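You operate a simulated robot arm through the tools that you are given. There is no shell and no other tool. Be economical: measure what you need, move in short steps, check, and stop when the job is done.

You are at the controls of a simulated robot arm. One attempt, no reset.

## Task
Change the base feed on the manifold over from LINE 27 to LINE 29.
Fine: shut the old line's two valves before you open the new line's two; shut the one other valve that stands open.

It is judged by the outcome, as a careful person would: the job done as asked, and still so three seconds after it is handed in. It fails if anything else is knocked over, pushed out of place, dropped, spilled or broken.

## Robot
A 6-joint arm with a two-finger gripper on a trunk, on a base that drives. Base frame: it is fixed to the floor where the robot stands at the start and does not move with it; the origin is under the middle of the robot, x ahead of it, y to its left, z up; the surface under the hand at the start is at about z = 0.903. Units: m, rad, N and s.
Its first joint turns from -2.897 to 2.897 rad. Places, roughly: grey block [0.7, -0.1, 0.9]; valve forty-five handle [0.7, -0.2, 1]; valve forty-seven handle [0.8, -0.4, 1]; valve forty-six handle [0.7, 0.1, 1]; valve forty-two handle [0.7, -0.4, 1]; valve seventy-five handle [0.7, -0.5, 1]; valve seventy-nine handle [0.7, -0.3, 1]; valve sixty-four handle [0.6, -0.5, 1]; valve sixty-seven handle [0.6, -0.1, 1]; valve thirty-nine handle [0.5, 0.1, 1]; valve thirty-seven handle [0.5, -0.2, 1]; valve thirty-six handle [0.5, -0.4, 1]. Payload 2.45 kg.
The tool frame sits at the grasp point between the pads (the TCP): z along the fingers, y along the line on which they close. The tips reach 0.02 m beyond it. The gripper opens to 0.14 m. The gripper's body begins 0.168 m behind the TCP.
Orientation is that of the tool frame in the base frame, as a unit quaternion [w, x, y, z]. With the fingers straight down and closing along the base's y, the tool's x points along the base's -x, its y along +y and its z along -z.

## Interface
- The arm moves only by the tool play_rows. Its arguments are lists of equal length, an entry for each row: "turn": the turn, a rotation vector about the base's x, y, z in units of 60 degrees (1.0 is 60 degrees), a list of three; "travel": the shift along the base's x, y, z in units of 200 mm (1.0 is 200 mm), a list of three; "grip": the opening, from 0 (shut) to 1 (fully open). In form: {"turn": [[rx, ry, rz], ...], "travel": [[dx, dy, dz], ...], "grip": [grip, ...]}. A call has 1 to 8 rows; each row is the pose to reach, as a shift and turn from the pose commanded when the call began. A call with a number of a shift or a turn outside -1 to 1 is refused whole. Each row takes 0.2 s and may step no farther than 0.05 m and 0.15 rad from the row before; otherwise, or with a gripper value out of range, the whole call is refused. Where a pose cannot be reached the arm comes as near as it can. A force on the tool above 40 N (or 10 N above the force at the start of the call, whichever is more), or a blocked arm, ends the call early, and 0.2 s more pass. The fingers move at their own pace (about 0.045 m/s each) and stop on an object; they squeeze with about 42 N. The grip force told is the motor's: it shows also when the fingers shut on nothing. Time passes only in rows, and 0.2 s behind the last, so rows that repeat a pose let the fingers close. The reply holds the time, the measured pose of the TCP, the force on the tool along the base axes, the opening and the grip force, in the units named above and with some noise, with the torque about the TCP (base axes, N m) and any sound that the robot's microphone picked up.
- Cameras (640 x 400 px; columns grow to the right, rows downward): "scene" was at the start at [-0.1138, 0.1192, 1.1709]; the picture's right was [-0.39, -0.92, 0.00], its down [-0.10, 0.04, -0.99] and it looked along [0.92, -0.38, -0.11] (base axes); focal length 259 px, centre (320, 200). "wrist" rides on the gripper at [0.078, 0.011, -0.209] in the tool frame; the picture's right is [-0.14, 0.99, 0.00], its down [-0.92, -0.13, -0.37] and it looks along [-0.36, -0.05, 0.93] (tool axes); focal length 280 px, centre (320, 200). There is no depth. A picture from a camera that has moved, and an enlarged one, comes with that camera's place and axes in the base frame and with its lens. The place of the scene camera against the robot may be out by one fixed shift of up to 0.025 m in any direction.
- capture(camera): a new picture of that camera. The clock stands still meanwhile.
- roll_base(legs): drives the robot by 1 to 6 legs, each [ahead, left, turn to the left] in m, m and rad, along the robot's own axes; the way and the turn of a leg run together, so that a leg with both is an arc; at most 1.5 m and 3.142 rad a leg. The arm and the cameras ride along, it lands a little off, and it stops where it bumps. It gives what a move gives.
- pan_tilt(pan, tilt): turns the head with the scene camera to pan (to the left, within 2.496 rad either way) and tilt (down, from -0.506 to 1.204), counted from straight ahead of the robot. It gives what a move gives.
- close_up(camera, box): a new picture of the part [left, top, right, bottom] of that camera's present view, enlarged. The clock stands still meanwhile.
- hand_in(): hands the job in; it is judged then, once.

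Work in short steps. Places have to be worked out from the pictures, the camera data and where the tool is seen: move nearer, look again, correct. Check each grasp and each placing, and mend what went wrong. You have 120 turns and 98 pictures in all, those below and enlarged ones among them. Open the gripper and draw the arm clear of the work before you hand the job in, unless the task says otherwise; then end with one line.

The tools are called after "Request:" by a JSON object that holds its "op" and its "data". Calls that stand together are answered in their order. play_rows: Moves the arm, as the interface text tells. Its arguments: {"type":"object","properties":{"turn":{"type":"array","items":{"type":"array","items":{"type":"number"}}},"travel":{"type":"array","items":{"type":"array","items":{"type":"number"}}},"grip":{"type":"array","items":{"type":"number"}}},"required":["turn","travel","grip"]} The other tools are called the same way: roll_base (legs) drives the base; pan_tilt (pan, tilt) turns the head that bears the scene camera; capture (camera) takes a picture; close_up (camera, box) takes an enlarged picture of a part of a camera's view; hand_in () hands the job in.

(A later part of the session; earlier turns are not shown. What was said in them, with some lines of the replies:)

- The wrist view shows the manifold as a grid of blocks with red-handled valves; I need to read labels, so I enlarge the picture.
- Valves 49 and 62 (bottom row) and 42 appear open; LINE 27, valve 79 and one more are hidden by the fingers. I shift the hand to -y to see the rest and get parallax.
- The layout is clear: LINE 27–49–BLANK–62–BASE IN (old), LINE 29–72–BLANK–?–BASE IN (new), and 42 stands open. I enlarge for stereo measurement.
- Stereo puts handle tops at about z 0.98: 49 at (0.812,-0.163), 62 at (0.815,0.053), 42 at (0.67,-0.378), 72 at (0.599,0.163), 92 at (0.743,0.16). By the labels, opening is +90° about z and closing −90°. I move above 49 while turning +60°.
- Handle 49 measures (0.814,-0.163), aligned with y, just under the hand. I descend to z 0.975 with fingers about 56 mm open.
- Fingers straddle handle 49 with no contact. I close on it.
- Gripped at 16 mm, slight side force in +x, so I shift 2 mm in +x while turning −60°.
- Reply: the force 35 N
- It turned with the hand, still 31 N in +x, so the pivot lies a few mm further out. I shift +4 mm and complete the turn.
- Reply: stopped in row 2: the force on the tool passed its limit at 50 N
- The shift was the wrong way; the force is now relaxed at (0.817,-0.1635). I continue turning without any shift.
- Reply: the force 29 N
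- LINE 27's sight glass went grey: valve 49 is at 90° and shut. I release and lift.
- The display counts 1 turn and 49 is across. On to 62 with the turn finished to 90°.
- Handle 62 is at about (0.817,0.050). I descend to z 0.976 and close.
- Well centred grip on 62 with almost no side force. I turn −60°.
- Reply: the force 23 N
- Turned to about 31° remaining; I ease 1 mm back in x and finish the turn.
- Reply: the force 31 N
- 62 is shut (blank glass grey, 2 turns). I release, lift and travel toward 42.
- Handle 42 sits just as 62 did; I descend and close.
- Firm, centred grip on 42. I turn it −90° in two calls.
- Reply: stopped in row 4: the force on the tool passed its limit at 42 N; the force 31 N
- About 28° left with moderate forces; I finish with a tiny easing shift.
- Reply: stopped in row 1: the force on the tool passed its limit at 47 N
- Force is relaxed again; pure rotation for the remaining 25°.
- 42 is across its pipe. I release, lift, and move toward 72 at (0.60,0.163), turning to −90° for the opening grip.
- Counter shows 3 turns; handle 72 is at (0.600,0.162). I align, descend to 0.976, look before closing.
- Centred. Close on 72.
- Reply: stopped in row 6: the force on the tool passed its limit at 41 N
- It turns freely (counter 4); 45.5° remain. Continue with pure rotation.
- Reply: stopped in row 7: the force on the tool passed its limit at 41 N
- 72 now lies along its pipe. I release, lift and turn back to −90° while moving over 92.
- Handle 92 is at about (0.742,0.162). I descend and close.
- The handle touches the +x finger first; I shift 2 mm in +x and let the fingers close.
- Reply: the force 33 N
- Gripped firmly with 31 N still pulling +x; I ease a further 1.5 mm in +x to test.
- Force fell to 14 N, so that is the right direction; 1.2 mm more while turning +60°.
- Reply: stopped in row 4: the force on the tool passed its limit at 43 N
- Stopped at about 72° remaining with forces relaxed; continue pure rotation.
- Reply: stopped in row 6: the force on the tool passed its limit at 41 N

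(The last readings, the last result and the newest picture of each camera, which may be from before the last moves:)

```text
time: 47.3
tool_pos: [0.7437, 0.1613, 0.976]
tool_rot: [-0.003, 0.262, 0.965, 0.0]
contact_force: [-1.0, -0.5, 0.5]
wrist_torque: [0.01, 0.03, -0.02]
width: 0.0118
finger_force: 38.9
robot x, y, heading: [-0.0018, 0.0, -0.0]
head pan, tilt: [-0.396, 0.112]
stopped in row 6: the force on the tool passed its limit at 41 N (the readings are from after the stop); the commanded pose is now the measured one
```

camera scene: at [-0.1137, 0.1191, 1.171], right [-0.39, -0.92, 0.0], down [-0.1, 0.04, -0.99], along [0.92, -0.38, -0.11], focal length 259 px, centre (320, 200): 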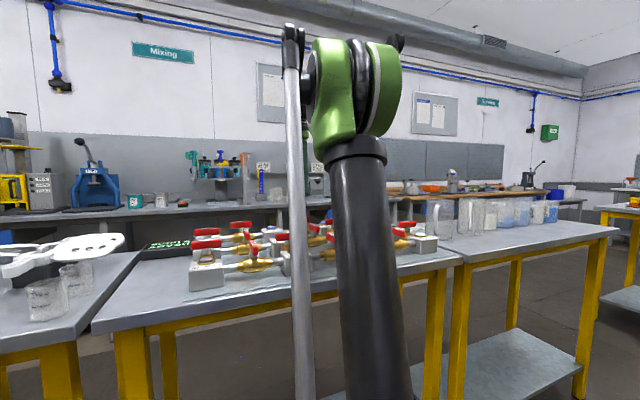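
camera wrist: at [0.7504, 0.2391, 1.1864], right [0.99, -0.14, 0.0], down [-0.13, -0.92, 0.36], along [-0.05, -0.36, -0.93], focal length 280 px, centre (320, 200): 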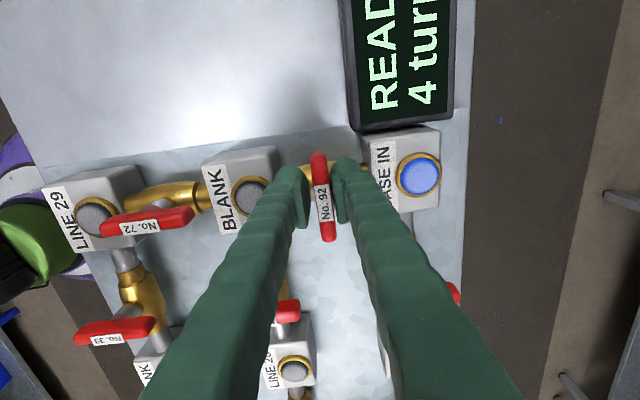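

30° (0.506) left; finish.

Request:
{"op": "play_rows", "data": {"turn": [[0, 0, 0.12], [0, 0, 0.24], [0, 0, 0.36], [0, 0, 0.48], [0, 0, 0.506]], "travel": [[0, 0, 0], [0, 0, 0], [0, 0, 0], [0, 0, 0], [0, 0, 0]], "grip": [0, 0, 0, 0, 0]}}

Request:
{"op": "capture", "data": {"camera": "wrist"}}

```text
time: 48.5
tool_pos: [0.7424, 0.1592, 0.9761]
tool_rot: [-0.004, 0.0, 1.0, -0.001]
contact_force: [-13.8, -16.2, -4.8]
wrist_torque: [-0.13, 0.22, -0.15]
width: 0.0118
finger_force: 38.8
robot x, y, heading: [-0.0034, 0.0017, 0.0]
head pan, tilt: [-0.396, 0.112]
```

```text
68 pictures are left
camera wrist: at [0.6644, 0.1712, 1.1861], right [0.14, 0.99, 0.0], down [0.92, -0.13, 0.36], along [0.36, -0.05, -0.93], focal length 280 px, centre (320, 200)
```

wrist: 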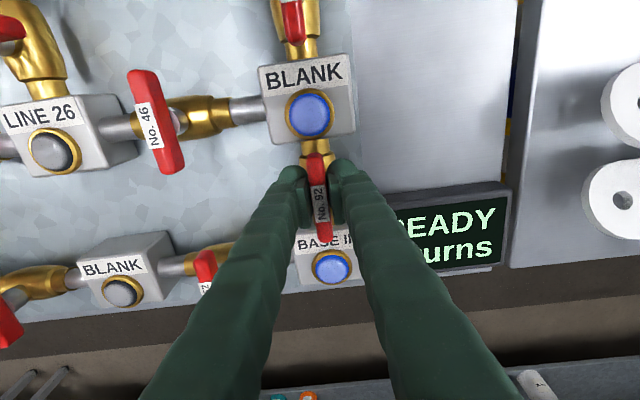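

The blank between 72 and 92 shows blue: the base feeds through. I release, lift and back off for a full check.

Request:
{"op": "play_rows", "data": {"turn": [[0, 0, 0], [0, 0, 0], [0, 0, 0], [0, 0, 0], [0, 0, 0], [0, 0, 0], [0, 0, 0], [0, 0, 0]], "travel": [[0, 0, 0], [0, 0, 0], [0, 0, 0.02], [0, 0, 0.22], [0, 0, 0.45], [-0.1, -0.1, 0.65], [-0.2, -0.25, 0.8], [-0.3, -0.4, 0.95]], "grip": [0.4, 0.4, 0.4, 0.4, 0.4, 0.4, 0.4, 0.4]}}

Request:
{"op": "play_rows", "data": {"turn": [[0, 0, 0], [0, 0, 0], [0, 0, 0], [0, 0, 0], [0, 0, 0], [0, 0, 0]], "travel": [[-0.05, -0.2, 0.13], [-0.1, -0.4, 0.26], [-0.2, -0.6, 0.39], [-0.25, -0.7, 0.5], [-0.25, -0.8, 0.6], [-0.25, -0.8, 0.6]], "grip": [0.6, 0.8, 1, 1, 1, 1]}}

Request:
{"op": "capture", "data": {"camera": "wrist"}}

Request:
{"op": "capture", "data": {"camera": "scene"}}

```text
time: 50.3
tool_pos: [0.6843, 0.0786, 1.1669]
tool_rot: [-0.005, 0.0, 1.0, -0.002]
contact_force: [-0.4, 0.2, -0.5]
wrist_torque: [-0.06, 0.08, -0.04]
width: 0.0561
finger_force: 0.1
robot x, y, heading: [-0.0049, 0.0012, -0.004]
head pan, tilt: [-0.396, 0.112]
```

```text
refused: row 3 steps farther than a row can; nothing moved
```

```text
67 pictures are left
camera wrist: at [0.6053, 0.0909, 1.377], right [0.14, 0.99, 0.0], down [0.92, -0.13, 0.36], along [0.36, -0.05, -0.93], focal length 280 px, centre (320, 200)
```

wrist: 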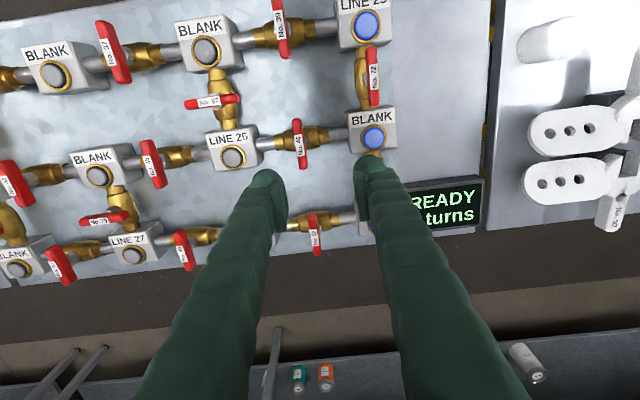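

```text
66 pictures are left
camera scene: at [-0.1158, 0.1193, 1.1709], right [-0.39, -0.92, 0.0], down [-0.1, 0.04, -0.99], along [0.92, -0.38, -0.11], focal length 259 px, centre (320, 200)
```

scene: 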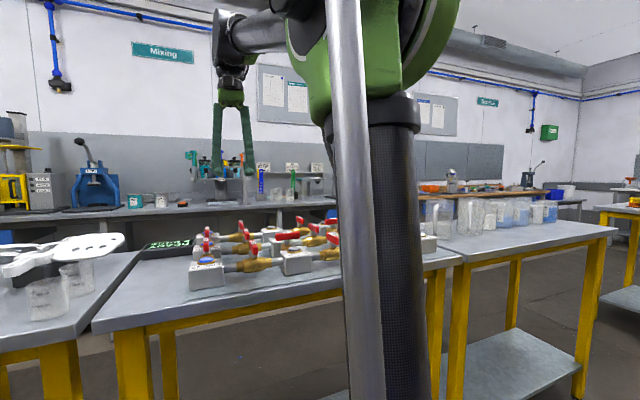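

LINE 29 and its blank glow blue, LINE 27 is grey. I raise the hand further and take one last overview.

Request:
{"op": "play_rows", "data": {"turn": [[0, 0, 0], [0, 0, 0], [0, 0, 0], [0, 0, 0], [0, 0, 0], [0, 0, 0], [0, 0, 0]], "travel": [[-0.04, -0.17, 0.13], [-0.08, -0.34, 0.26], [-0.12, -0.51, 0.39], [-0.16, -0.68, 0.52], [-0.2, -0.85, 0.65], [-0.24, -1, 0.7], [-0.24, -1, 0.7]], "grip": [0.6, 0.8, 1, 1, 1, 1, 1]}}

Request:
{"op": "capture", "data": {"camera": "wrist"}}

Request:
{"op": "close_up", "data": {"camera": "wrist", "box": [320, 20, 560, 220]}}

```text
time: 51.9
tool_pos: [0.6358, -0.12, 1.3055]
tool_rot: [-0.003, 0.0, 1.0, 0.0]
contact_force: [-0.6, 0.5, -0.3]
wrist_torque: [-0.08, 0.01, -0.01]
width: 0.1399
finger_force: 0.0
robot x, y, heading: [-0.0003, -0.0039, -0.0]
head pan, tilt: [-0.396, 0.112]
```

```text
65 pictures are left
camera wrist: at [0.5571, -0.1085, 1.5153], right [0.14, 0.99, 0.0], down [0.92, -0.13, 0.36], along [0.36, -0.05, -0.93], focal length 280 px, centre (320, 200)
```

wrist: 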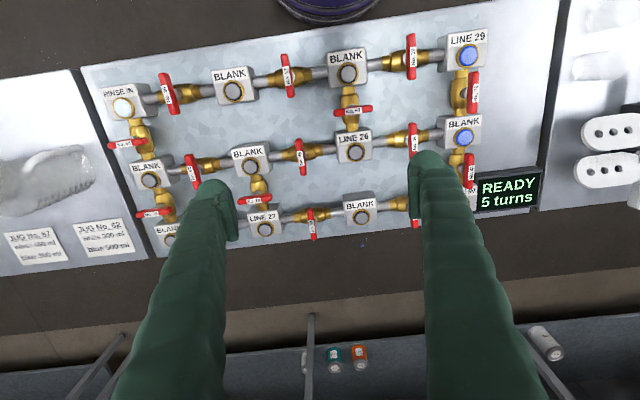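

```text
2.00 times, centred on (440, 120) of wrist
camera zoom: at [0.5571, -0.1085, 1.5153], right [0.14, 0.99, 0.0], down [0.92, -0.13, 0.36], along [0.36, -0.05, -0.93], focal length 561 px, centre (80, 360)
```

zoom: 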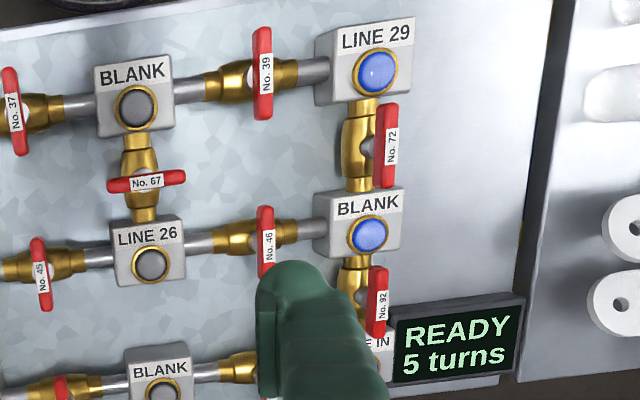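

All is in place: 49, 62 and 42 shut, 72 and 92 open, 5 turns counted, hand clear. I hand in.

Request:
{"op": "hand_in", "data": {}}

```text
The job is handed in.
```

The base feed is changed over from LINE 27 to LINE 29: I shut 49 and 62 and the stray open valve 42, then opened 72 and 92. In the last check LINE 29's sight glass was blue, LINE 27's was grey, and the display read 5 turns. Nothing else was disturbed, and I handed the job in with the hand clear of the work.
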